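You operate a simulated robot arm through the tools that you are given. There is no shell and no other tool.

You run a simulated robot arm. Do the job below in one go: nothing can be reset, and whatever is moved stays where it is left.

JOB
Set the red slider to the pull tester's peak, slacken the wheel and put the brush in the green tray.
Fine: wheel back to slack before the orange arm opens; the tuft stays in; leave the peak standing.
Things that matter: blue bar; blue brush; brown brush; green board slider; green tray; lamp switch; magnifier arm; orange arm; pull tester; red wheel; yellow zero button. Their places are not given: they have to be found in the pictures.

The check looks at the end state, three seconds after you hand in, the way a careful person would. Anything else that was tipped, shoved, dropped, spilled or broken makes it a failure.

ROBOT AND FRAMES
A 7-joint arm with a two-finger parallel gripper, fixed in place. Base frame: the origin is at the foot of the arm, x ahead of it, y to its left, z up; the work surface is at about z = 770. Readings come in mm, degrees, newtons and seconds.
With the tool pointing down near the work surface it reaches from about 440 to 920 mm from the base axis. Its first joint turns from -143.0 to 143.0 degrees. Payload 3 kg.
The tool frame sits at the grasp point between the pads (the TCP): z along the fingers, y along the line on which they close. The tips reach 30 mm beyond it. The gripper opens to 94 mm. The fingers are 28 mm wide and 10 mm thick; the gripper's body (50 by 96 mm) begins 55 mm behind the TCP.
Orientation is told as [roll, pitch, yaw] about the base's x, y, z axes, in that order, counted from this pose: with the fingers straight down and closing along the base's y, the tool's x points along the base's -x, its y along +y and its z along -z.

CONTROLS
- The arm moves only by the tool jog_arm. Its argument "steps" is one flat list of numbers, 6 for each row, row after row: the shift along the tool's x, y, z in cm, then the turn, a rotation vector about the tool's x, y, z in degrees. In form: [tx, ty, tz, ax, ay, az, tx, ty, tz, ax, ay, az, ...]. A call has 1 to 20 rows; each row shifts and turns the commanded pose from where the row before left it, along the tool's axes as they then stand. "hand" is the opening, from 0 (shut) to 1 (fully open), set as the call begins (left out, the last holds). Rows are played at 5 a second. More than 50 mm and 8.6 degrees between two rows, or a gripper value outside its range, and nothing of the call is played. Where a pose cannot be reached the arm comes as near as it can. A force on the tool above 60 N (or 10 N above the force at the start of the call, whichever is more), or a blocked arm, ends the call early, and 0.2 s more pass. The fingers move at their own pace (about 72 mm/s each) and stop on an object; they squeeze with about 44 N. The grip force told is the motor's: it shows also when the fingers shut on nothing. Time passes only in rows, and 0.2 s behind the last, so rows that do not move let the fingers close. The reply holds the time, the measured pose of the TCP, the force on the tool along the base axes, the opening and the grip force, in the units named above and with some noise, with the torque about the TCP (base axes, N m) and any sound that the robot's microphone picked up.
- Cameras (640 x 400 px; columns grow to the right, rows downward): "scene" is fixed at [219.4, 651.3, 1361.2]; the picture's right is [0.55, 0.83, 0.00], its down [0.41, -0.27, -0.87] and it looks along [-0.72, 0.48, -0.49] (base axes); focal length 214 px, centre (320, 200). "wrist" rides on the gripper at [76, 14, -103] in the tool frame; the picture's right is [-0.18, 0.98, 0.00], its down [-0.75, -0.14, -0.64] and it looks along [-0.63, -0.12, 0.77] (tool axes); focal length 243 px, centre (320, 200).
- grab_frame(camera): a new picture of that camera. No time passes.
- point_at(camera, pixels): for up to 12 pixels [column, row] of the newest picture of that camera ("zoom" is the newest enlarged one), the place [x, y, z] in the base frame of the surface seen there, good to about 2 mm. No time passes.
- enlarge(camera, box): a new picture of the part [left, top, right, bottom] of that camera's present view, enlarged. No time passes.
- finish_job(): hands the job in; it is judged then, once.

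Leave the gripper open and the arm clear of the work at the hand-in unless told otherwise.

The tools are called after ">>>" as a command line: name --argument value ..., lists and objects as JSON in quotes. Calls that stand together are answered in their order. jog_arm: Moves the arm, as the interface text tells. Its arguments: {"type":"object","properties":{"steps":{"type":"array","items":{"type":"number"}},"hand":{"type":"number"}},"required":["steps"]} The other tools are called the same way: grab_frame (camera) takes a picture; point_at (camera, pixels) gives the place of the surface under pixels of a picture; enlarge (camera, box) takes an enlarged picture of a part of a camera's view; finish_job () hands the job in.

At the start:

```text
time: 0.0
eef_pos: [586.4, 438.5, 1132.7]
orientation: [0.0, 0.0, 0.1]
wrist_force: [0.9, 0.0, -0.1]
moment: [0.02, -0.01, -0.01]
finger_gap: 93.7
grip_force: 0.1
```

scene: 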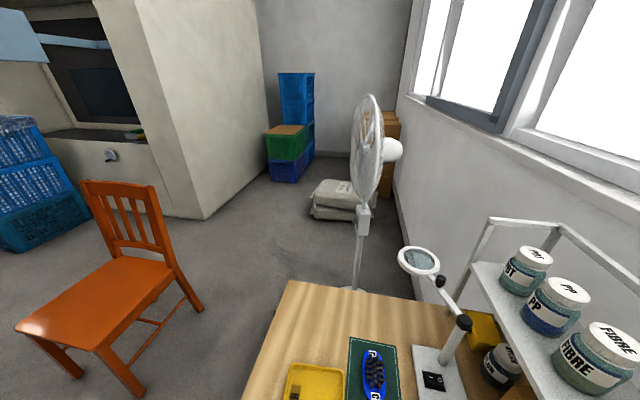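
wrist: 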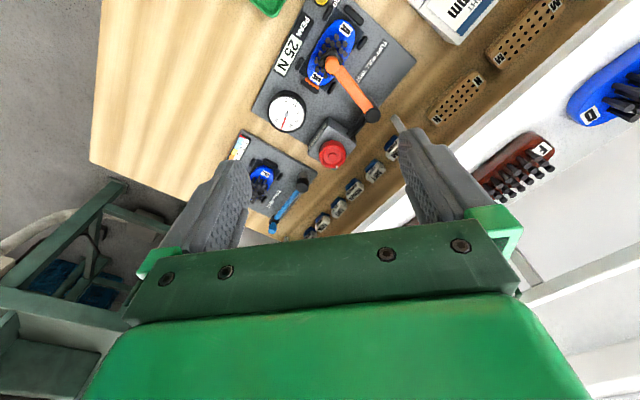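

I start by looking: the wrist view shows a tester with a red wheel, a dial, an orange arm and a blue brush. I'll enlarge that part and the scene view's lower part.

>>> enlarge --camera "wrist" --box '[220, 0, 440, 140]'

>>> enlarge --camera "scene" --box '[240, 230, 640, 400]'

```text
2.86 times, centred on (330, 70) of wrist
```

zoom: 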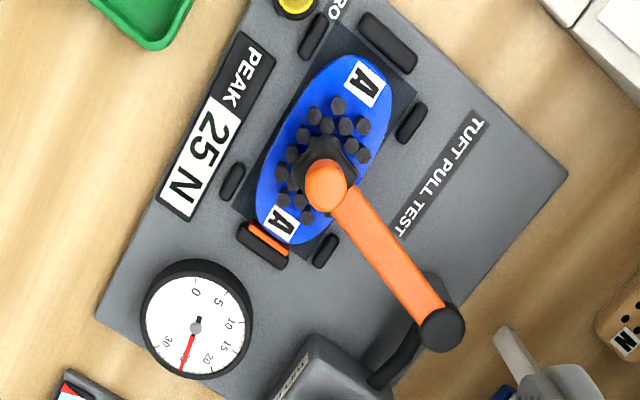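

```text
1.60 times, centred on (440, 315) of scene
```

zoom: 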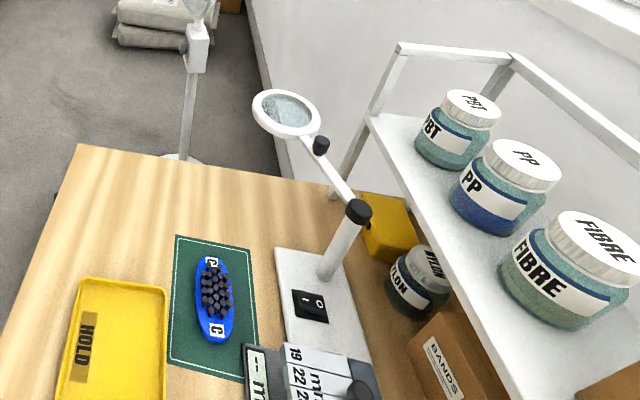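

The tester shows PEAK "25 N", with a dial needle also loaded around 25. I'll get base positions of the main things in the wrist view and grab a fresh wrist picture.

>>> grab_frame --camera "wrist"

>>> point_at --camera "wrist" --pixels '[[332, 152], [288, 111], [327, 60], [372, 116], [320, 3], [268, 5], [262, 170], [303, 185], [345, 30], [460, 95], [520, 150], [455, 15]]'

>>> enlarge --camera "wrist" --box '[210, 110, 430, 250]'

>>> enlarge --camera "wrist" --box '[400, 0, 640, 150]'

```text
taken
```

wrist: 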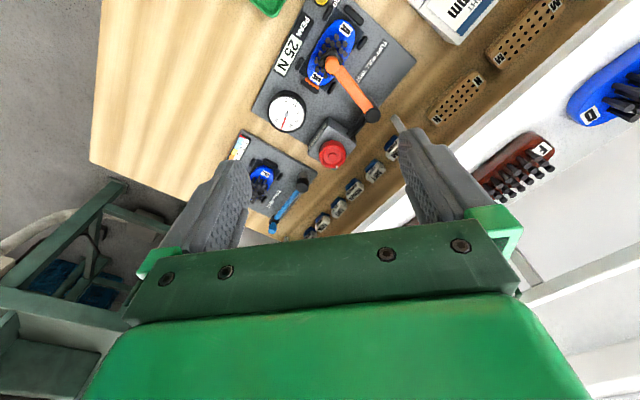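

```text
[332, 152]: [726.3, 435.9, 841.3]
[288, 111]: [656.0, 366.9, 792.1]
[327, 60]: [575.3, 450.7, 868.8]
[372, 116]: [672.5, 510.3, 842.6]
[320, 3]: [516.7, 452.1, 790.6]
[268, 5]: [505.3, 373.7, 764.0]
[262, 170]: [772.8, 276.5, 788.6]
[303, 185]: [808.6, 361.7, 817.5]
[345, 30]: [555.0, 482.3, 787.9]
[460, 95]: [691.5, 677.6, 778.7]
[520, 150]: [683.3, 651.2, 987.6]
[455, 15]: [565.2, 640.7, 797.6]
```

```text
2.86 times, centred on (320, 180) of wrist
```

zoom: 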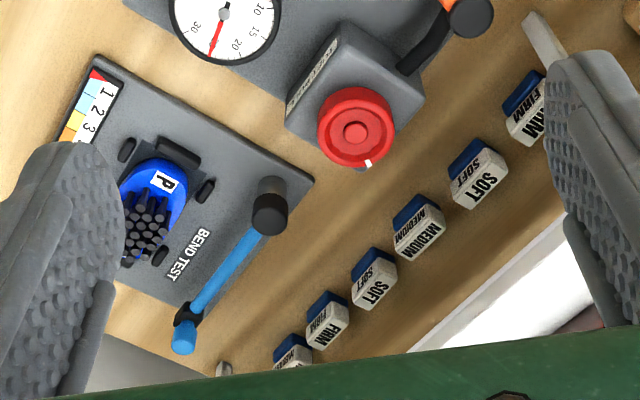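

```text
2.67 times, centred on (520, 75) of wrist
```

zoom: 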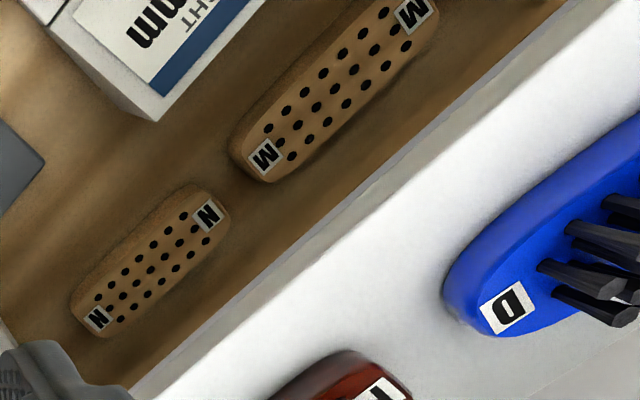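

Next I measure the objects in the scene view: yellow tray, green mat with brush C, magnifier, lamp switch, and a block display at the bottom.

>>> grab_frame --camera "scene"

>>> point_at --camera "scene" --pixels '[[288, 280], [245, 395], [313, 385], [375, 375], [434, 381], [464, 322], [418, 260], [440, 281], [395, 398], [480, 325], [500, 365], [300, 310]]'

>>> enlarge --camera "scene" --box '[240, 330, 480, 400]'

```text
taken
```

scene: 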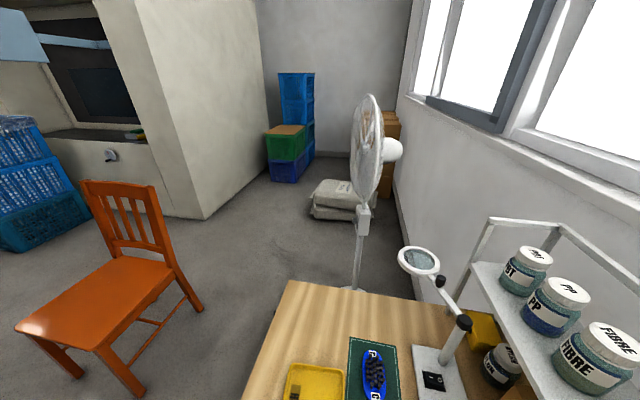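

```text
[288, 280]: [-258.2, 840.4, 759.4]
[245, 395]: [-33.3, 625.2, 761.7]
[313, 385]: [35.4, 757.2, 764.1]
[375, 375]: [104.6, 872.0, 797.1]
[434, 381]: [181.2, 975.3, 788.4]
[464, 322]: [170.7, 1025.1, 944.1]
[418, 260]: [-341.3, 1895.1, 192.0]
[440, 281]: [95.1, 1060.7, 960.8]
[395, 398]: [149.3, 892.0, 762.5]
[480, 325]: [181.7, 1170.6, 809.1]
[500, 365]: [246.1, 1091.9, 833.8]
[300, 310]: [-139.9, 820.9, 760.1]
```

```text
2.67 times, centred on (360, 365) of scene
```

zoom: 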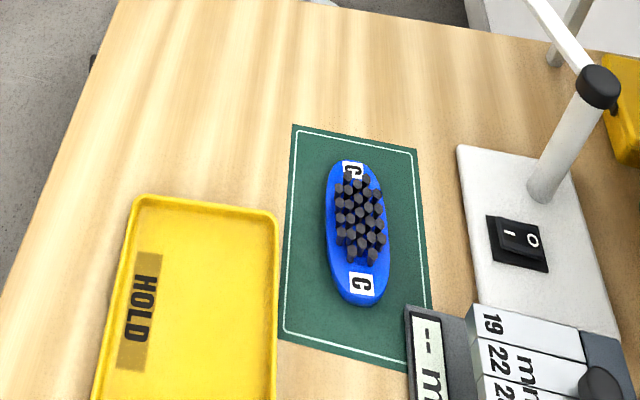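

The tables's near edge runs diagonally in front of the arm (normal about 46°). I'll back the arm up and away from the bench, raise it, and yaw it about 46° so the wrist camera overlooks the bench.

>>> jog_arm --steps '[3.93, -2.3, -1.1, 0, 0, 0, 3.93, -2.3, -1.1, 0, 0, 0, 3.93, -2.3, -1.1, 0, 0, 0, 3.93, -2.3, -1.1, 0, 0, 0, 3.93, -2.3, -1.1, 0, 0, 0, 3.93, -2.3, -1.1, 0, 0, 0, 0, 0, 0, 0, 0, -7.7, 0, 0, 0, 0, 0, -7.7, 0, 0, 0, 0, 0, -7.7, 0, 0, 0, 0, 0, -7.7, 0, 0, 0, 0, 0, -7.7, 0, 0, 0, 0, 0, -7.7]' --hand 1

>>> grab_frame --camera "wrist"

>>> grab_frame --camera "scene"

```text
time: 2.6
eef_pos: [349.5, 302.0, 1200.6]
orientation: [-0.3, -0.2, 46.4]
wrist_force: [0.2, 0.1, -0.7]
moment: [0.01, 0.01, -0.01]
finger_gap: 94.1
grip_force: 0.1
```

```text
taken
```

wrist: 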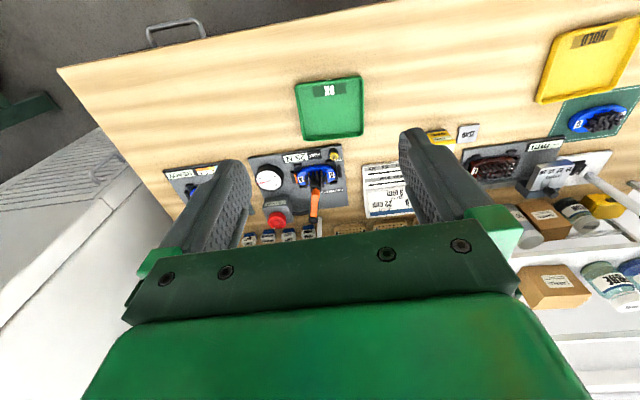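

```text
taken
```

scene: 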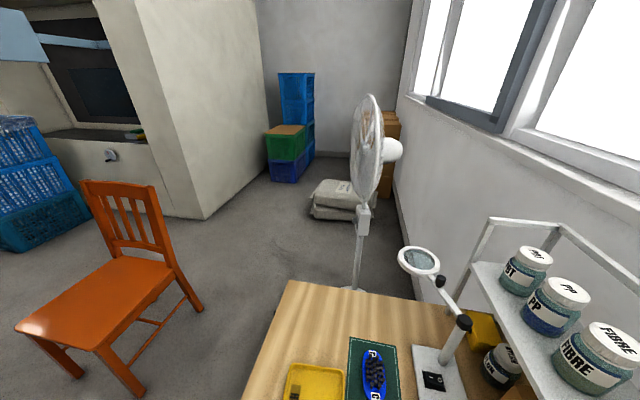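

Now I have an overview: tester at centre-left, green tray at (330,110), a height/record board at (390,190), a second station with a brown brush at right (495,165), a yellow tray, and the mat. I enlarge the parts.

>>> enlarge --camera "wrist" --box '[230, 60, 430, 240]'

>>> enlarge --camera "wrist" --box '[400, 80, 640, 230]'

>>> enlarge --camera "wrist" --box '[340, 140, 440, 230]'

>>> point_at --camera "wrist" --pixels '[[300, 85], [360, 77], [363, 134], [305, 140], [334, 154], [316, 172], [314, 215], [276, 220], [390, 190], [495, 165], [468, 132], [440, 136]]'

```text
2.22 times, centred on (330, 150) of wrist
```

zoom: 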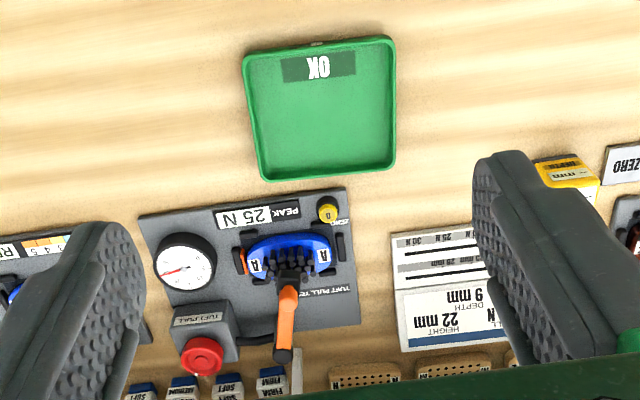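

```text
2.67 times, centred on (520, 155) of wrist
```

zoom: 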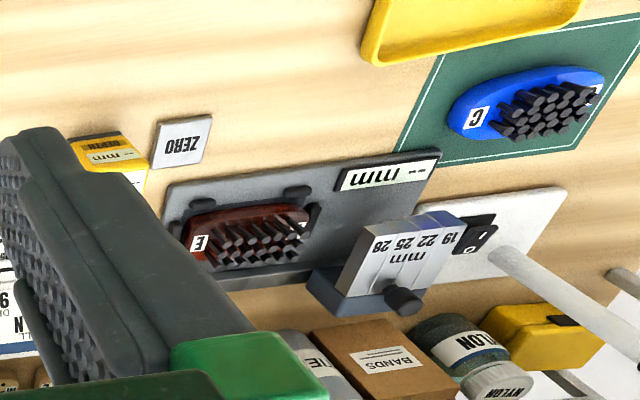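

```text
4.44 times, centred on (390, 185) of wrist
```

zoom: 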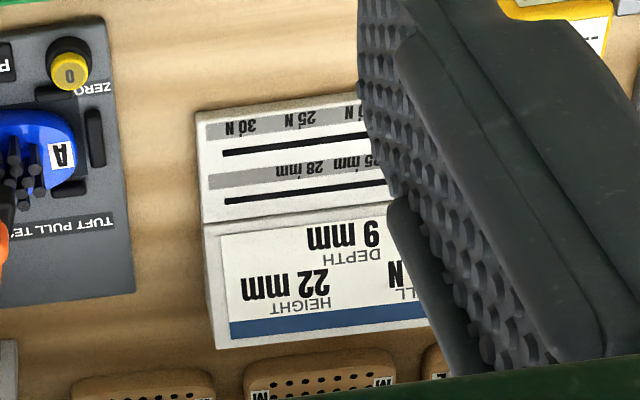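

```text
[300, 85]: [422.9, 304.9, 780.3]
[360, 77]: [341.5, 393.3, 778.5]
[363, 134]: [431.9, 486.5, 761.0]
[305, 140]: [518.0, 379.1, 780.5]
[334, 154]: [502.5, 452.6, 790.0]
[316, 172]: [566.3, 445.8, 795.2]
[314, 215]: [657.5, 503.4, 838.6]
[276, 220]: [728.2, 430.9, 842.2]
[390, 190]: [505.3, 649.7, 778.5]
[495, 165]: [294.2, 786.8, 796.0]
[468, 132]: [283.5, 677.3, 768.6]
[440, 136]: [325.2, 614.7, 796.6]
```

The board with "N" and "mm" scales at (390,190) is the slider board (around [505,650]); the gripper hides its sliders. I'll move over it to look between the fingers.

>>> jog_arm --steps '[-2, 3.2, 2, 0, 0, 0, -2, 3.2, 2, 0, 0, 0, -2, 3.2, 2, 0, 0, 0, -2, 3.2, 2, 0, 0, 0]'

>>> grab_frame --camera "wrist"

>>> enlarge --camera "wrist" --box '[230, 100, 430, 240]'

```text
time: 3.6
eef_pos: [313.1, 447.9, 1118.5]
orientation: [-0.2, 0.0, 46.3]
wrist_force: [0.2, -0.5, 0.2]
moment: [0.01, 0.0, 0.02]
finger_gap: 93.9
grip_force: 0.0
```

```text
taken
```

wrist: 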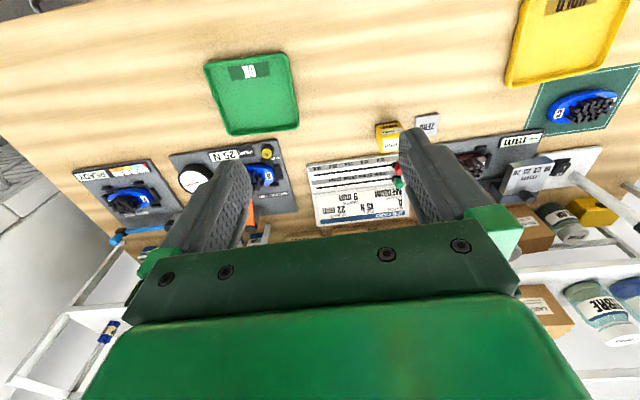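

```text
2.86 times, centred on (330, 170) of wrist
```

zoom: 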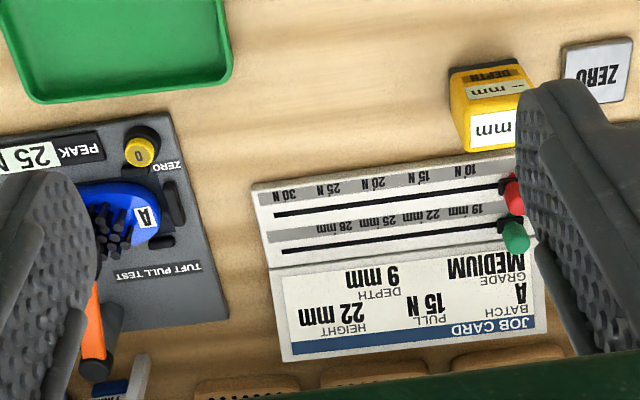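

The job-card board has N scale (red slider) and mm scale (green slider), both at the low end. I'll move farther along the bench and lower for a clear view of the sliders.

>>> jog_arm --steps '[-1, 2.5, 3, 0, 0, 0, -1, 2.5, 3, 0, 0, 0, -1, 2.5, 3, 0, 0, 0]'

>>> grab_frame --camera "wrist"

>>> enlarge --camera "wrist" --box '[220, 100, 420, 240]'

```text
time: 4.4
eef_pos: [278.2, 520.6, 1029.3]
orientation: [-0.1, 0.1, 46.3]
wrist_force: [0.0, -0.5, 0.4]
moment: [0.0, 0.02, 0.03]
finger_gap: 93.8
grip_force: 0.0
```

```text
taken
```

wrist: 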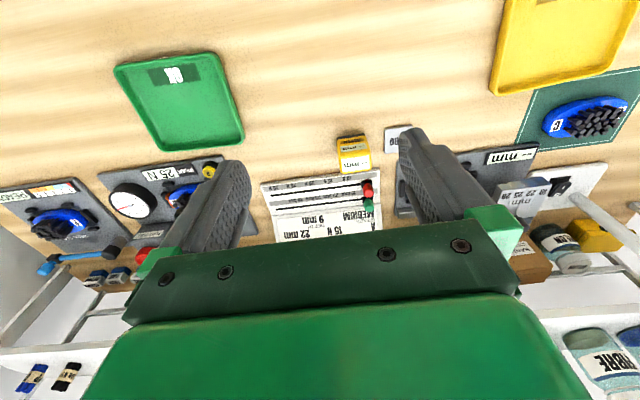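

```text
2.86 times, centred on (320, 170) of wrist
```

zoom: 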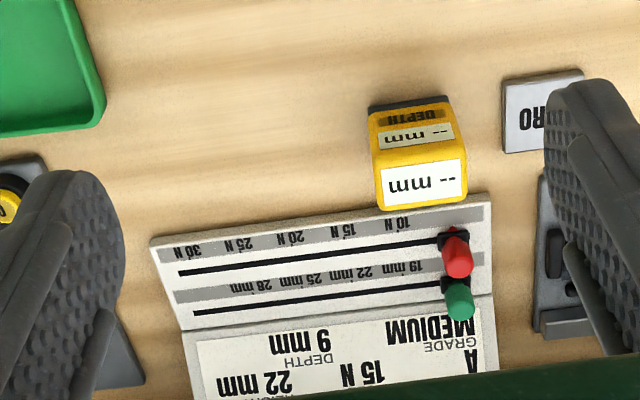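

Clear view. Now I measure the red slider (zoom 458,260 / base 452,238), green slider, slot ends and the N scale tick marks.

>>> point_at --camera "zoom" --pixels '[[460, 268], [455, 245], [460, 302], [396, 222], [342, 230], [291, 237], [238, 244], [187, 251], [181, 273], [425, 243], [405, 268], [200, 311]]'

>>> enlarge --camera "wrist" --box '[325, 150, 405, 220]'

>>> enlarge --camera "wrist" --box '[255, 165, 345, 225]'

```text
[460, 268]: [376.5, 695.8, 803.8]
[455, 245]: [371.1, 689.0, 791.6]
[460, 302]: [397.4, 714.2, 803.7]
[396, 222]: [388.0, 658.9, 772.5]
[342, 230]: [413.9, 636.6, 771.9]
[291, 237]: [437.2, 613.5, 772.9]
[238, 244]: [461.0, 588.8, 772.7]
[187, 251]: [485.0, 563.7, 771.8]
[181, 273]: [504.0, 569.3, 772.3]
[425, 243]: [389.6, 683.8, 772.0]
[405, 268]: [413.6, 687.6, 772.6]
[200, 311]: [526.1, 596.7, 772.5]
```

```text
5.71 times, centred on (365, 185) of wrist
```

zoom: 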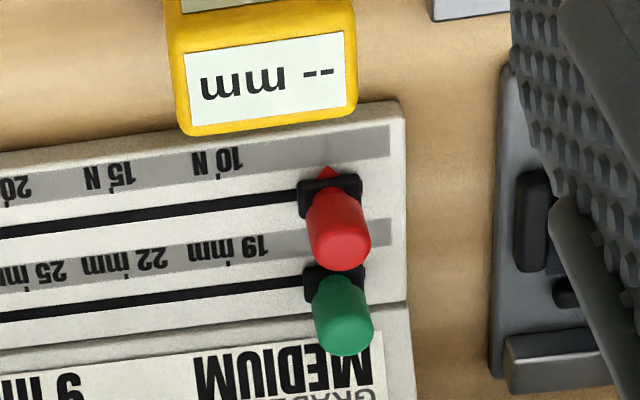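

```text
6.67 times, centred on (300, 195) of wrist
```

zoom: 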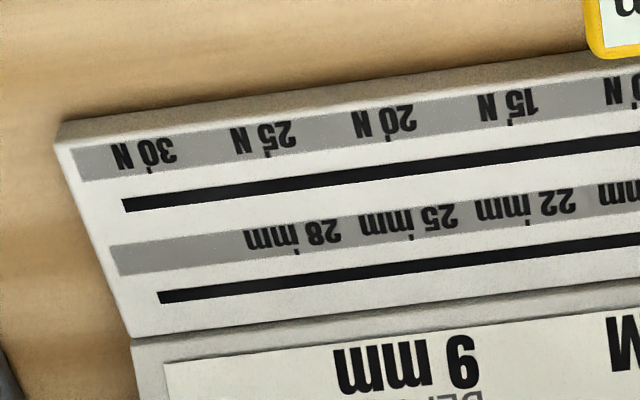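

The red slider is parked left of "10 N" at about [372,690]; I'll pin the tick marks precisely from this newest zoom, and the yellow depth gauge nearby from the wrist frame.

>>> point_at --camera "zoom" --pixels '[[150, 171], [268, 155], [389, 139], [512, 123], [124, 205], [400, 170], [160, 298], [400, 267], [57, 145], [585, 55]]'

>>> point_at --camera "wrist" --pixels '[[343, 139], [364, 137], [370, 165], [345, 170], [372, 172], [354, 142], [367, 187], [368, 203], [390, 168], [392, 212]]'

>>> enlarge --camera "wrist" --box '[275, 165, 315, 195]'

```text
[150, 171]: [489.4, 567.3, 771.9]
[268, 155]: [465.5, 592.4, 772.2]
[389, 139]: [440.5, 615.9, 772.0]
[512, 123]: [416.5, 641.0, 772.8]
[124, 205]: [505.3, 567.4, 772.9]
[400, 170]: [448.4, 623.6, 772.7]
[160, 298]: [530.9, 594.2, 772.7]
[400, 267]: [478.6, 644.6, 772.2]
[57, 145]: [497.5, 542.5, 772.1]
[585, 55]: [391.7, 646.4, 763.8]
```

```text
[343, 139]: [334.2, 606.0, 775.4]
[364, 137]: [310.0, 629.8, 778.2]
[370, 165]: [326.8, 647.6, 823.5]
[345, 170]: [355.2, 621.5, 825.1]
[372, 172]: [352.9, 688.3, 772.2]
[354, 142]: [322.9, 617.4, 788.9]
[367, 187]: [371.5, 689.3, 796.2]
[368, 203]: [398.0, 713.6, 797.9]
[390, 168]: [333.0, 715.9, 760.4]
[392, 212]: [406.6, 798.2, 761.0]
```

```text
13.33 times, centred on (295, 180) of wrist
```

zoom: 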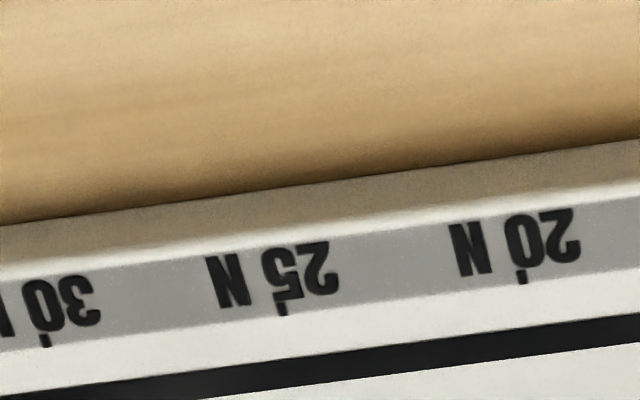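

25 N tick is at about [465.5, 592.4]. Now I slide along the bench to view the tester (red wheel, dial, orange arm).

>>> jog_arm --steps '[0, -4.5, 0, 0, 0, 0, 0, -4.5, 0, 0, 0, 0, 0, -4.5, 0, 0, 0, 0, 0, -4.5, 0, 0, 0, 0, 0, -4.5, 0, 0, 0, 0, 0, -4.5, 0, 0, 0, 0]'

>>> grab_frame --camera "wrist"

>>> enlarge --camera "wrist" --box '[220, 90, 420, 240]'

```text
time: 5.8
eef_pos: [474.2, 333.6, 1028.9]
orientation: [0.0, 0.0, 46.1]
wrist_force: [0.8, -0.5, 0.7]
moment: [0.01, -0.04, 0.04]
finger_gap: 93.8
grip_force: 0.0
```

```text
taken
```

wrist: 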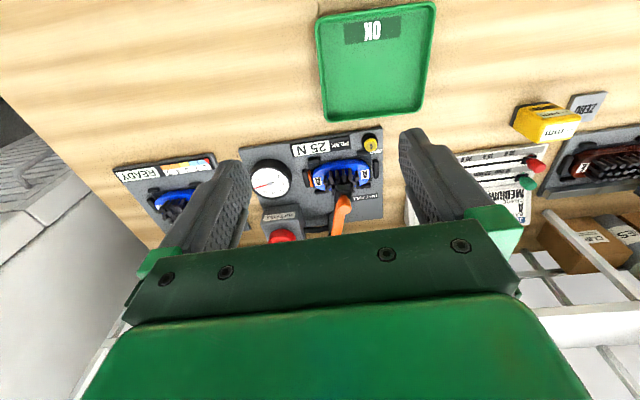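

```text
2.67 times, centred on (320, 165) of wrist
```

zoom: 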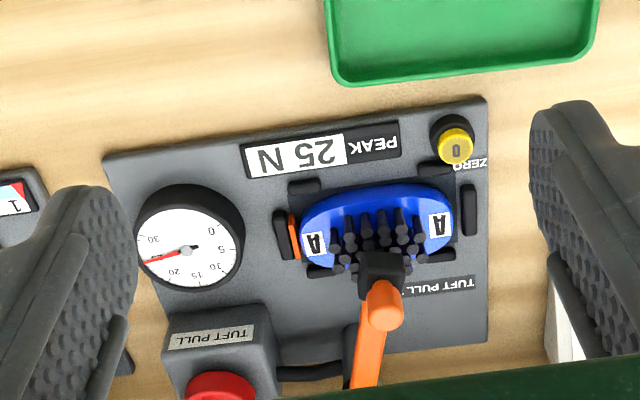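

Peak reads 25 N with live needle near 25. I back off so the wheel and the orange arm come into the clear upper part of the picture.

>>> jog_arm --steps '[4, -1, 1, 0, 0, 0, 4, -1, 1, 0, 0, 0, 3, -1, 1, 0, 0, 0]'

>>> grab_frame --camera "wrist"

>>> enlarge --camera "wrist" --box '[230, 120, 400, 240]'

```text
time: 6.6
eef_pos: [421.3, 234.2, 998.1]
orientation: [0.0, -0.2, 46.2]
wrist_force: [-0.9, -0.4, -0.9]
moment: [0.02, -0.01, -0.02]
finger_gap: 94.1
grip_force: 0.1
```

```text
taken
```

wrist: 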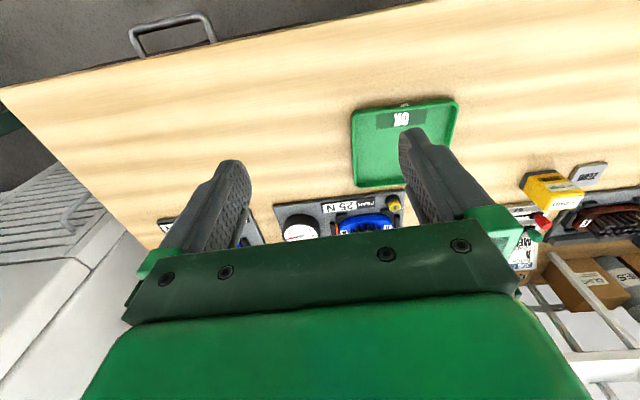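

```text
3.33 times, centred on (315, 180) of wrist
```

zoom: 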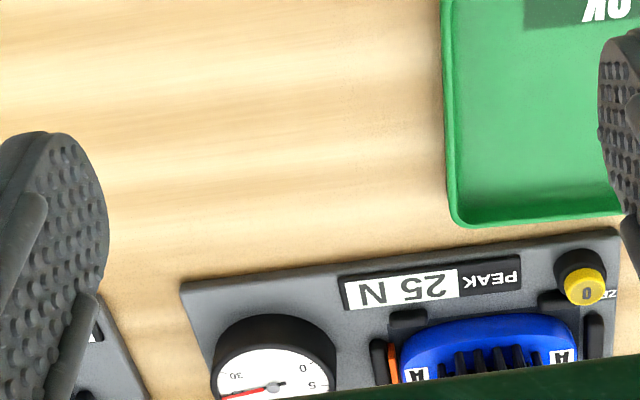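

Going back moved them lower; forward and up is what I need. Moving forward 20 cm and up 10 cm.

>>> jog_arm --steps '[-4, 0, -2, 0, 0, 0, -4, 0, -2, 0, 0, 0, -4, 0, -2, 0, 0, 0, -4, 0, -2, 0, 0, 0, -4, 0, -2, 0, 0, 0]'

>>> grab_frame --camera "wrist"

>>> enlarge --camera "wrist" --box '[240, 50, 420, 190]'

```text
time: 7.8
eef_pos: [558.7, 377.0, 1100.0]
orientation: [0.0, 0.0, 46.3]
wrist_force: [0.3, -0.2, 0.1]
moment: [0.04, 0.04, -0.01]
finger_gap: 94.3
grip_force: 0.1
```

```text
taken
```

wrist: 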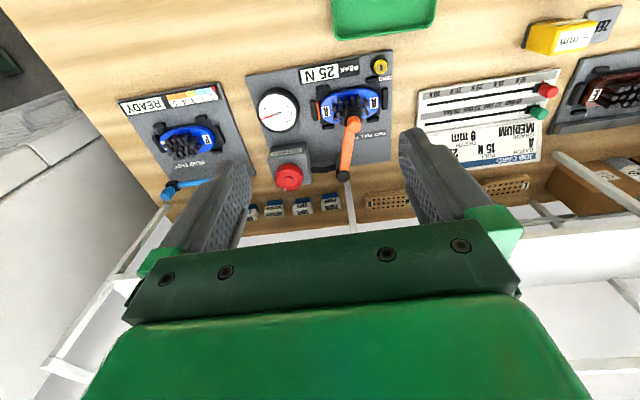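

```text
2.86 times, centred on (330, 120) of wrist
```

zoom: 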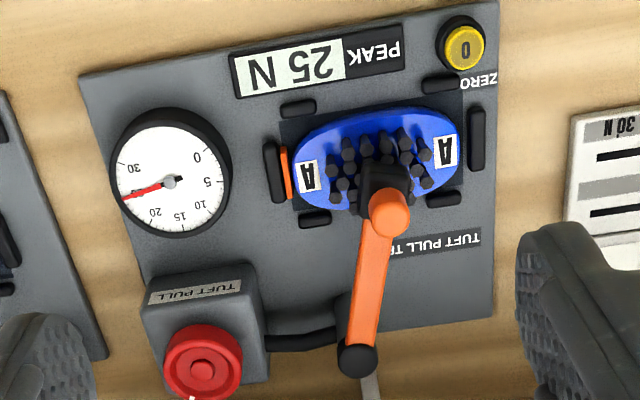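

Good view. I measure the wheel, its white mark, the arm's ends, jaw, housing and the shelf post behind.

>>> point_at --camera "zoom" --pixels '[[390, 213], [374, 268], [360, 330], [357, 362], [345, 312], [202, 370], [175, 372], [238, 360], [194, 397], [195, 300], [385, 178], [370, 390]]'

>>> point_at --camera "wrist" --pixels '[[350, 215], [350, 195], [347, 182], [289, 176], [332, 205], [380, 67], [325, 113], [381, 108], [355, 90], [322, 98], [400, 200], [290, 190]]'

>>> enlarge --camera "wrist" --box '[250, 140, 380, 230]'

```text
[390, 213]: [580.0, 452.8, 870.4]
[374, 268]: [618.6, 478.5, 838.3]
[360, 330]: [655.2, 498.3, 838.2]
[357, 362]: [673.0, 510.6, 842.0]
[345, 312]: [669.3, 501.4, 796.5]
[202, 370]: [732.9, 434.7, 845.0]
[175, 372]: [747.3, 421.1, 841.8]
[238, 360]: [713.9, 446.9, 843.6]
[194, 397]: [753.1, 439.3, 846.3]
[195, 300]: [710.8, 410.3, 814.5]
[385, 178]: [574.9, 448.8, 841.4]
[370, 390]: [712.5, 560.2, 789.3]
```

```text
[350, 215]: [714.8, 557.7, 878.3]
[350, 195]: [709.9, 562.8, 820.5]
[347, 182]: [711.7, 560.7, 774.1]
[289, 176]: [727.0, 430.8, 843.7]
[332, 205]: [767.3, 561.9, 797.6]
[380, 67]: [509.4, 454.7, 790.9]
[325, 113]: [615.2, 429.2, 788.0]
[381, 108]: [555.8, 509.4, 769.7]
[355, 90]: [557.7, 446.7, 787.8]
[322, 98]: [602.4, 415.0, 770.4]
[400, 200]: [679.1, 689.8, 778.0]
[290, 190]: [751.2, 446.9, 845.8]
```

```text
4.44 times, centred on (315, 185) of wrist
```

zoom: 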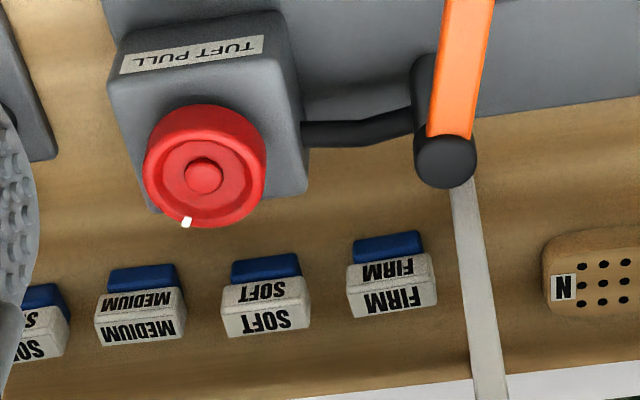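

The wheel's axis is vertical: face near z=845, centre about [731,434], on a housing whose top is z≈814. The orange arm pivots on a black post near [673,510] with an upright knob near [580,453]. I want a closer look at wheel and housing for direction hints before turning it.

>>> jog_arm --steps '[-0.75, -2.1, 3, 0, 0, 0, -0.75, -2.1, 3, 0, 0, 0, -0.75, -2.1, 3, 0, 0, 0, -0.75, -2.1, 3, 0, 0, 0]'

>>> grab_frame --camera "wrist"

>>> enlarge --camera "wrist" --box '[250, 90, 410, 220]'

>>> enlarge --camera "wrist" --box '[280, 0, 480, 140]'

```text
time: 8.8
eef_pos: [639.3, 341.4, 980.0]
orientation: [-0.1, 0.0, 46.2]
wrist_force: [0.0, 0.0, 0.2]
moment: [0.0, 0.01, 0.01]
finger_gap: 93.9
grip_force: 0.0
```

```text
taken
```

wrist: 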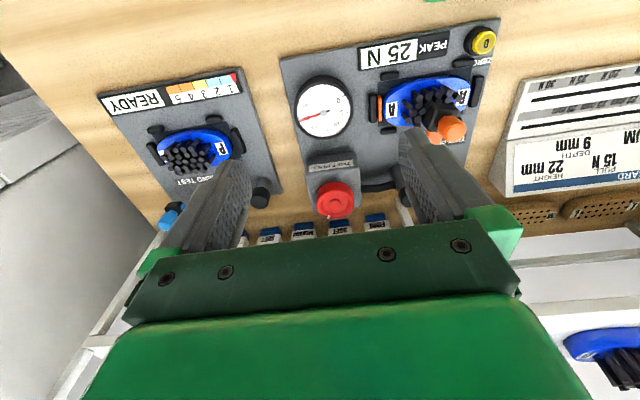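

```text
3.08 times, centred on (330, 155) of wrist
```

zoom: 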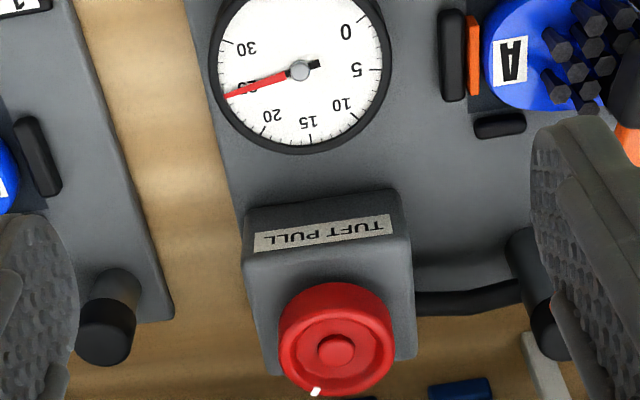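

```text
2.86 times, centred on (380, 70) of wrist
```

zoom: 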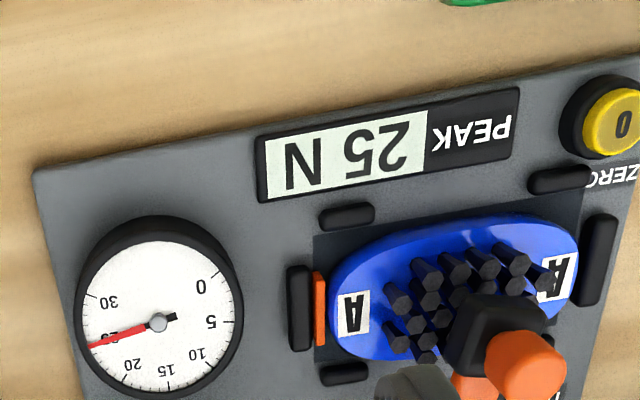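

No arrows on the wheel. The needle is at 25. Before reaching in I check clearance to the shelf behind, by measuring shelf edge points, and the wheel's outline and mark from this closer view.

>>> point_at --camera "wrist" --pixels '[[540, 215], [530, 260], [560, 300], [600, 240], [110, 320], [90, 345], [150, 245], [332, 199], [330, 217], [313, 200], [352, 197], [334, 184]]'

>>> enlarge --camera "wrist" --box '[295, 170, 375, 230]'

>>> enlarge --camera "scene" --box '[440, 200, 640, 400]'

```text
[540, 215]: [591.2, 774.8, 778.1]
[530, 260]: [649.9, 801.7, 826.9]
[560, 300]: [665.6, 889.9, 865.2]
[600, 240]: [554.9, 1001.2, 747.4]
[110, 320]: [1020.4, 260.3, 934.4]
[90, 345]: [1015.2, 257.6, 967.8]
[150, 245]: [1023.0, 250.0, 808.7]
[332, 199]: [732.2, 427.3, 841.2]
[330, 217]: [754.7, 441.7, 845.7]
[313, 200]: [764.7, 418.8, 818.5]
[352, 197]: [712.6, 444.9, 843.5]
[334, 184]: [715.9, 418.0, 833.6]
```

```text
6.67 times, centred on (335, 200) of wrist
```

zoom: 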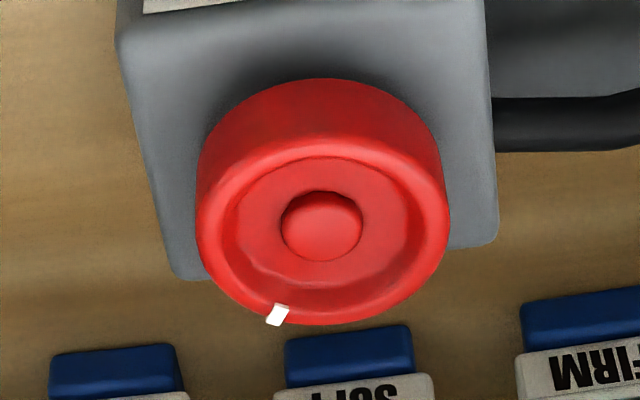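

```text
2.00 times, centred on (540, 300) of scene
```

zoom: 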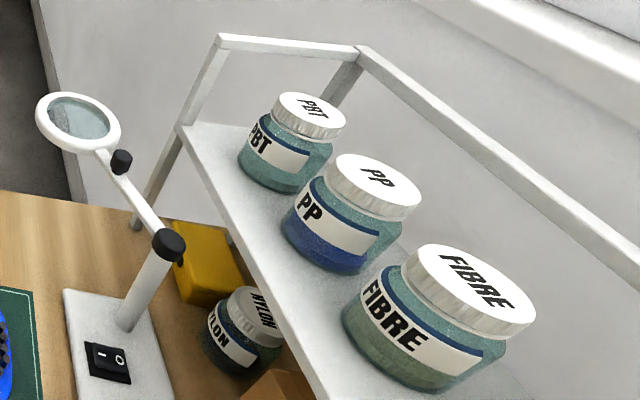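

I check the shelf's edge heights in the scene view, and the wheel's rim in the wrist view.

>>> grab_frame --camera "scene"

>>> point_at --camera "scene" --pixels '[[473, 266], [485, 285], [505, 318], [525, 350], [540, 375], [553, 396], [500, 280], [540, 330], [475, 230], [620, 375]]'

>>> point_at --camera "wrist" --pixels '[[318.3, 202], [353.3, 201], [336.5, 218], [335.1, 203.7], [328.6, 217.3], [336, 192.5], [346, 213], [322, 212], [340, 270], [610, 345], [560, 335], [590, 320]]'

```text
taken
```

scene: 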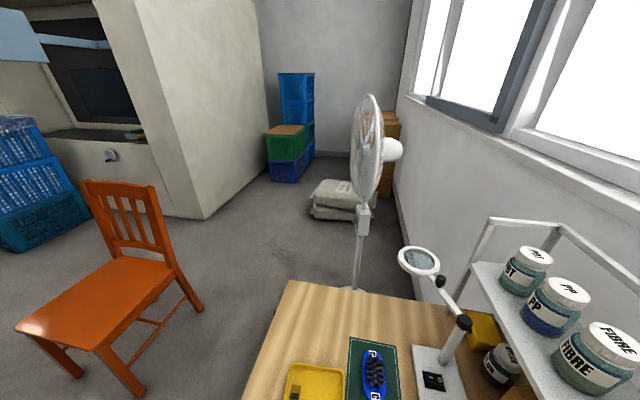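

```text
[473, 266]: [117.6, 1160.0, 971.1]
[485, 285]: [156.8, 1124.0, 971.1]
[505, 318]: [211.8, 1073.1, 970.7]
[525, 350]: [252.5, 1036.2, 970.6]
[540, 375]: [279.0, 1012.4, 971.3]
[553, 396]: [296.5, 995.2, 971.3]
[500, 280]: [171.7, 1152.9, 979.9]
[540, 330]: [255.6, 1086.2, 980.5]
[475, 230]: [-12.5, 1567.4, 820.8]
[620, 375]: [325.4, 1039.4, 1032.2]
```

```text
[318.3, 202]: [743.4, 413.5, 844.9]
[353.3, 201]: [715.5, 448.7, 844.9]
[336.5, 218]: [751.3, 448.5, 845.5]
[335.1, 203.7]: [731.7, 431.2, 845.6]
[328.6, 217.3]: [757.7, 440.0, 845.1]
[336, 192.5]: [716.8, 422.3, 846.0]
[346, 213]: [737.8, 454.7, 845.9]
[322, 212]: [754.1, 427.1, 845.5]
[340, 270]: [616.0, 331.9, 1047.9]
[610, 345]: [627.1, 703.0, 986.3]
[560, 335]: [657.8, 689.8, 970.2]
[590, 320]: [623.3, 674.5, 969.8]
```

The wheel centre is about [733,434], radius ~22 mm; shelf edge is at 970 mm height about 80 mm behind it, so it is clear. I'll go above the wheel and yaw -90° so that the camera looks along the bench and can see the dial while gripping.

>>> jog_arm --steps '[-4.39, -0.12, 0, 0, 0, 0, -4.39, -0.12, 0, 0, 0, 0, -4.39, -0.12, 0, 0, 0, 0, 0, 0, 0, 0, 0, 8.2, 0, 0, 0, 0, 0, 8.2, 0, 0, 0, 0, 0, 8.2, 0, 0, 0, 0, 0, 8.2, 0, 0, 0, 0, 0, 8.2, 0, 0, 0, 0, 0, 8.2, 0, 0, 0, 0, 0, 8.2, 0, 0, 0, 0, 0, 8.2, 0, 0, 0, 0, 0, 8.2, 0, 0, 0, 0, 0, 8.2, 0, 0, 0, 0, 0, 8.2]' --hand 1

>>> grab_frame --camera "wrist"

```text
time: 11.8
eef_pos: [732.9, 434.2, 978.8]
orientation: [0.0, 0.1, -44.0]
wrist_force: [-0.7, 0.7, 0.3]
moment: [-0.01, 0.02, 0.0]
finger_gap: 93.9
grip_force: 0.1
```

```text
taken
```

wrist: 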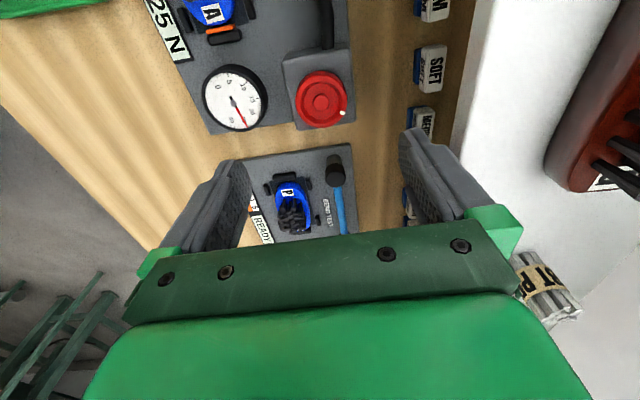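

All visible here: dial (needle 25), wheel with white mark at (343,113), peak display. I descend with open fingers to about z=852 around the wheel, watching for contact.

>>> jog_arm --steps '[0, 0, 4, 0, 0, 0, 0, 0, 4, 0, 0, 0, 0, 0, 2.5, 0, 0, 0, 0, 0, 2.1, 0, 0, 0]'

>>> grab_frame --camera "wrist"

>>> enlarge --camera "wrist" --box '[130, 30, 350, 200]'

```text
time: 12.8
eef_pos: [732.1, 435.5, 853.2]
orientation: [-0.1, -0.1, -44.1]
wrist_force: [1.3, -0.4, 0.3]
moment: [0.02, 0.0, 0.0]
finger_gap: 93.9
grip_force: 0.0
```

```text
taken
```

wrist: 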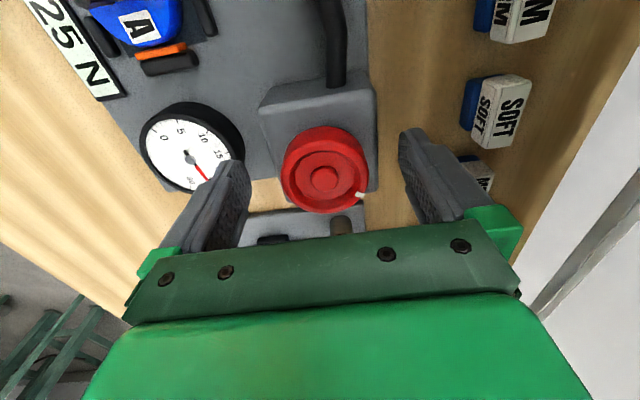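

```text
2.35 times, centred on (240, 115) of wrist
```

zoom: 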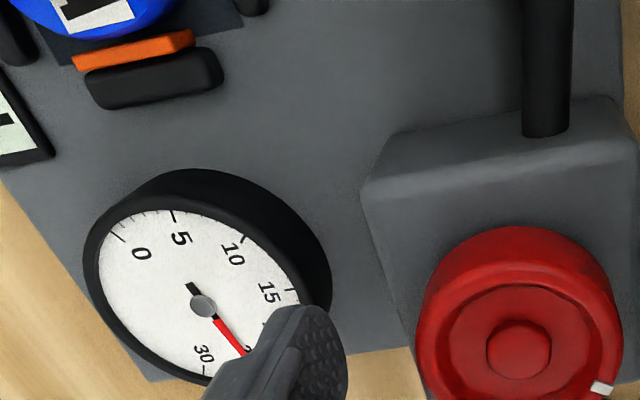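

Fingers straddle the wheel. I check centring by measuring the wheel's rims and hub from this close view.

>>> point_at --camera "wrist" --pixels '[[284, 180], [366, 175], [323, 179], [325, 208], [322, 148], [361, 196]]'

```text
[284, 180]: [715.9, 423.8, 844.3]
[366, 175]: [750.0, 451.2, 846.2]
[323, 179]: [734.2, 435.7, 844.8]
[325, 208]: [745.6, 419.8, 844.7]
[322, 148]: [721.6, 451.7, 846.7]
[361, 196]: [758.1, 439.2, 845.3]
```

Wheel centre ≈ [733.5,436]; I nudge 1.3 mm and close the fingers on it.

>>> jog_arm --steps '[-0.06, 0.13, 0, 0, 0, 0, 0, 0, 0, 0, 0, 0]'

>>> jog_arm --steps '[0, 0, 0, 0, 0, 0, 0, 0, 0, 0, 0, 0, 0, 0, 0, 0, 0, 0, 0, 0, 0, 0, 0, 0]' --hand 0

>>> grab_frame --camera "wrist"

>>> enlarge --camera "wrist" --box '[130, 30, 350, 200]'

```text
time: 13.4
eef_pos: [733.6, 434.8, 853.2]
orientation: [0.0, 0.0, -43.9]
wrist_force: [-0.2, -0.2, 0.5]
moment: [-0.01, -0.04, -0.03]
finger_gap: 94.1
grip_force: 0.0
```

```text
time: 14.4
eef_pos: [733.9, 435.8, 853.0]
orientation: [0.1, 0.1, -44.0]
wrist_force: [13.3, 10.7, -5.9]
moment: [0.24, -0.48, 0.02]
finger_gap: 48.9
grip_force: 45.3
```

```text
taken
```

wrist: 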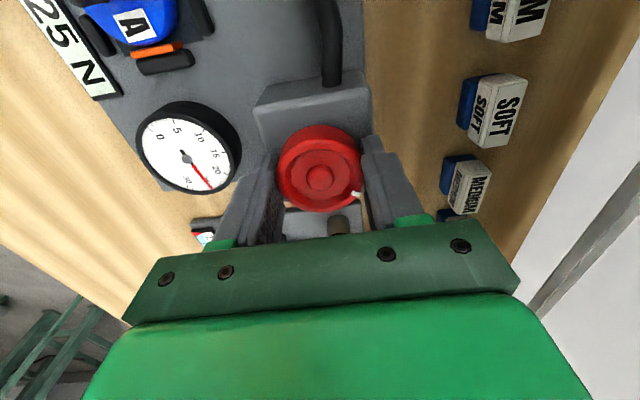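

```text
2.35 times, centred on (240, 115) of wrist
```

zoom: 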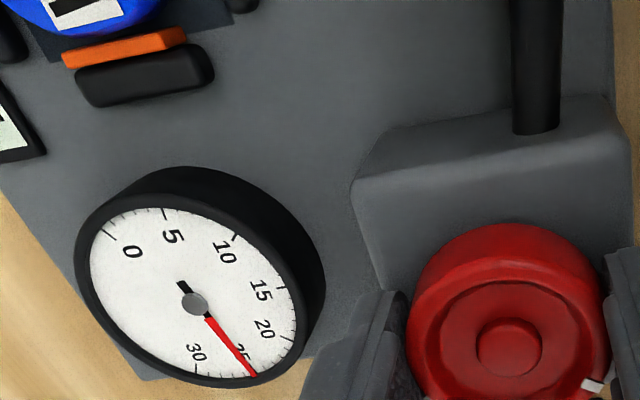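

Gripped (gap 48.9), the needle is fully visible at 25. I ease the sideways load 1 mm and try a tiny 4° counter-clockwise turn, then read the dial.

>>> jog_arm --steps '[0, 0.1, 0, 0, 0, 0, 0, 0, 0, 0, 0, -2, 0, 0, 0, 0, 0, -2]'

>>> enlarge --camera "wrist" --box '[20, 0, 240, 200]'

>>> enlarge --camera "wrist" --box '[130, 90, 250, 200]'

```text
time: 15.2
eef_pos: [734.6, 435.7, 852.5]
orientation: [-0.1, 0.0, -39.9]
wrist_force: [-21.8, -12.1, 11.1]
moment: [-0.42, 0.96, -0.02]
finger_gap: 48.8
grip_force: 45.0
```

```text
2.00 times, centred on (130, 100) of wrist
```

zoom: 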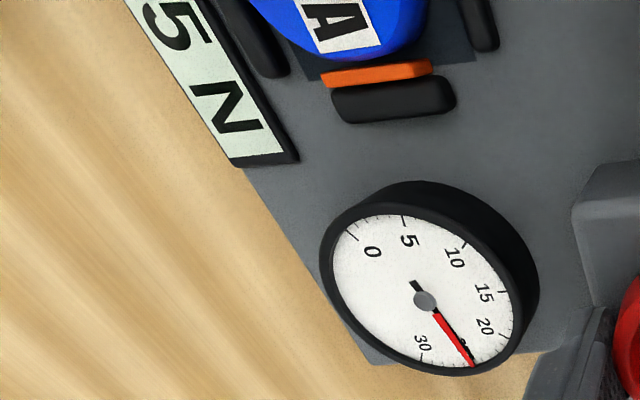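

```text
3.64 times, centred on (190, 145) of wrist
```

zoom: 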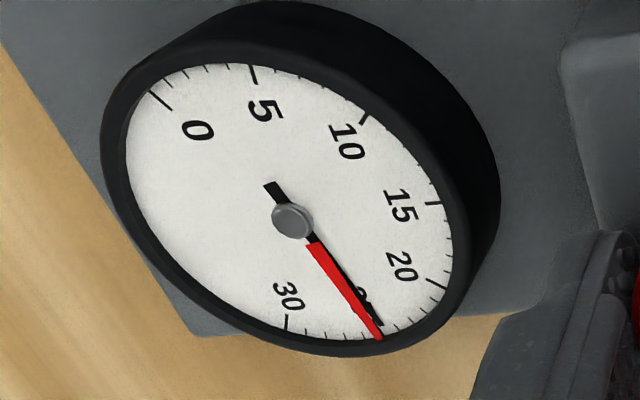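

The lateral load flipped sign, so I'll split the difference. I take a close zoom of the needle tip for a precise reading.

>>> enlarge --camera "wrist" --box '[180, 145, 236, 190]'

>>> enlarge --camera "wrist" --box '[130, 30, 350, 200]'

```text
8.89 times, centred on (208, 168) of wrist
```

zoom: 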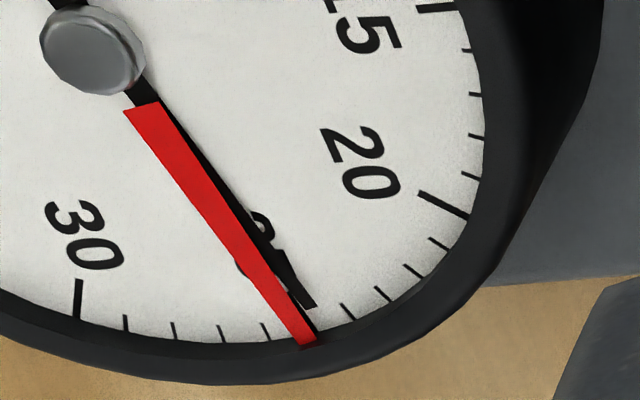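

```text
2.35 times, centred on (240, 115) of wrist
```

zoom: 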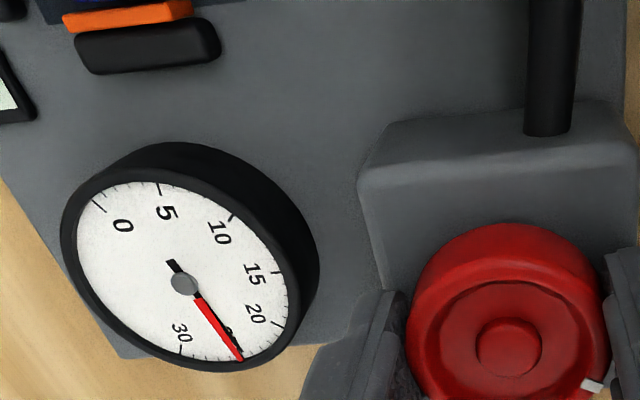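

The needle sits essentially on 25 still. I'll ease the side load half a millimetre and turn another 4° counter-clockwise, comparing the needle at the same high zoom.

>>> jog_arm --steps '[0, -0.05, 0, 0, 0, 0, 0, 0, 0, 0, 0, -2, 0, 0, 0, 0, 0, -2]'

>>> enlarge --camera "wrist" --box '[175, 140, 231, 185]'

>>> grab_frame --camera "wrist"

```text
time: 16.0
eef_pos: [735.1, 435.3, 852.2]
orientation: [-0.1, 0.0, -35.9]
wrist_force: [-26.3, -10.7, 9.4]
moment: [-0.09, 0.56, -0.06]
finger_gap: 49.1
grip_force: 45.7
```

```text
8.89 times, centred on (203, 162) of wrist
```

zoom: 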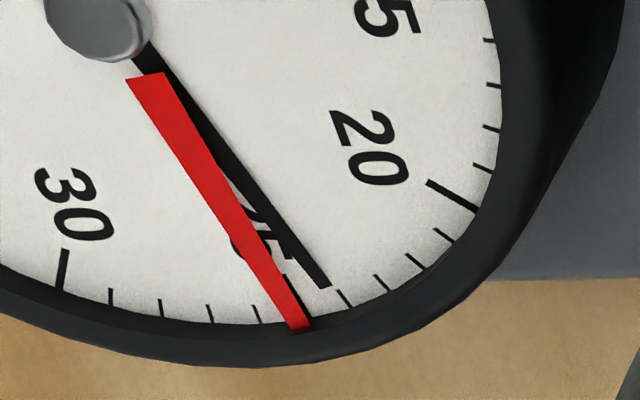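

```text
taken
```

wrist: 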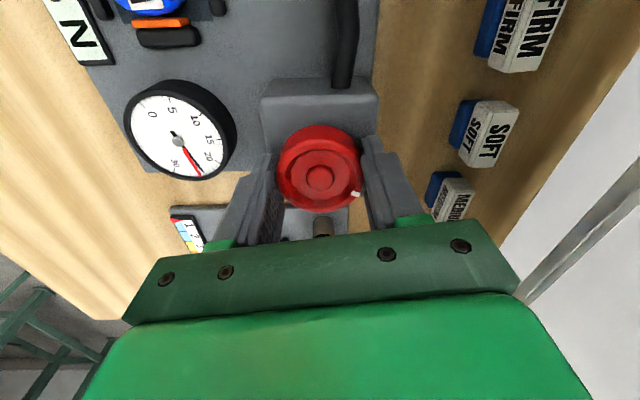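

Now I see two needles: the red one is the peak-hold (standing at 25), and the black live needle has dropped to about 24.4. So counter-clockwise slackens. I trim the side load and continue counter-clockwise by 30°.

>>> jog_arm --steps '[0.04, -0.05, 0, 0, 0, 0, 0, 0, 0, 0, 0, -5, 0, 0, 0, 0, 0, -5, 0, 0, 0, 0, 0, -5, 0, 0, 0, 0, 0, -5, 0, 0, 0, 0, 0, -5, 0, 0, 0, 0, 0, -5]'

>>> grab_frame --camera "wrist"

>>> enlarge --camera "wrist" --box '[80, 60, 220, 180]'

```text
time: 17.6
eef_pos: [734.8, 434.0, 853.3]
orientation: [-0.1, 0.0, -5.9]
wrist_force: [-37.7, -19.2, 5.9]
moment: [-0.35, 0.68, 0.0]
finger_gap: 48.8
grip_force: 44.9
```

```text
taken
```

wrist: 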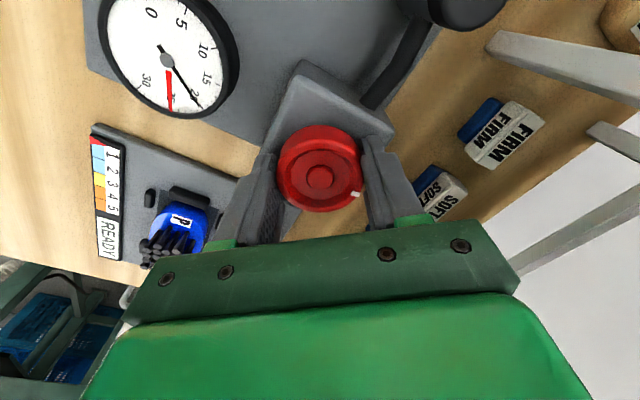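

```text
3.33 times, centred on (150, 120) of wrist
```

zoom: 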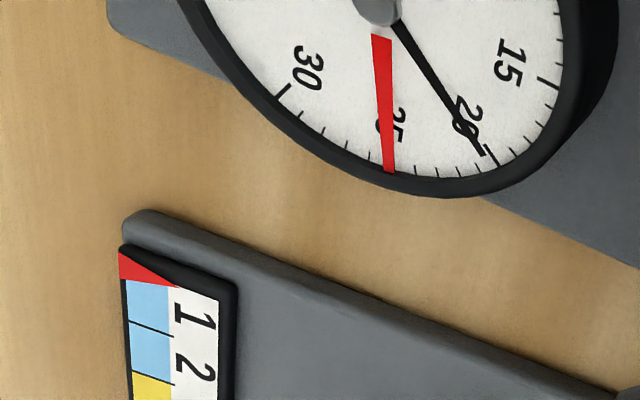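

Live needle now ~20.4; about 8.3° per newton, so slack needs ~170° more (white mark would then face the front). I first relieve the side load (-38,-19 N), then continue.

>>> jog_arm --steps '[0.06, -0.03, 0, 0, 0, 0, 0.04, -0.02, 0, 0, 0, 0]'

```text
time: 18.2
eef_pos: [733.8, 435.7, 852.6]
orientation: [0.0, 0.0, -6.0]
wrist_force: [-13.1, -8.7, -8.0]
moment: [0.03, 0.54, 0.01]
finger_gap: 49.0
grip_force: 45.0
```

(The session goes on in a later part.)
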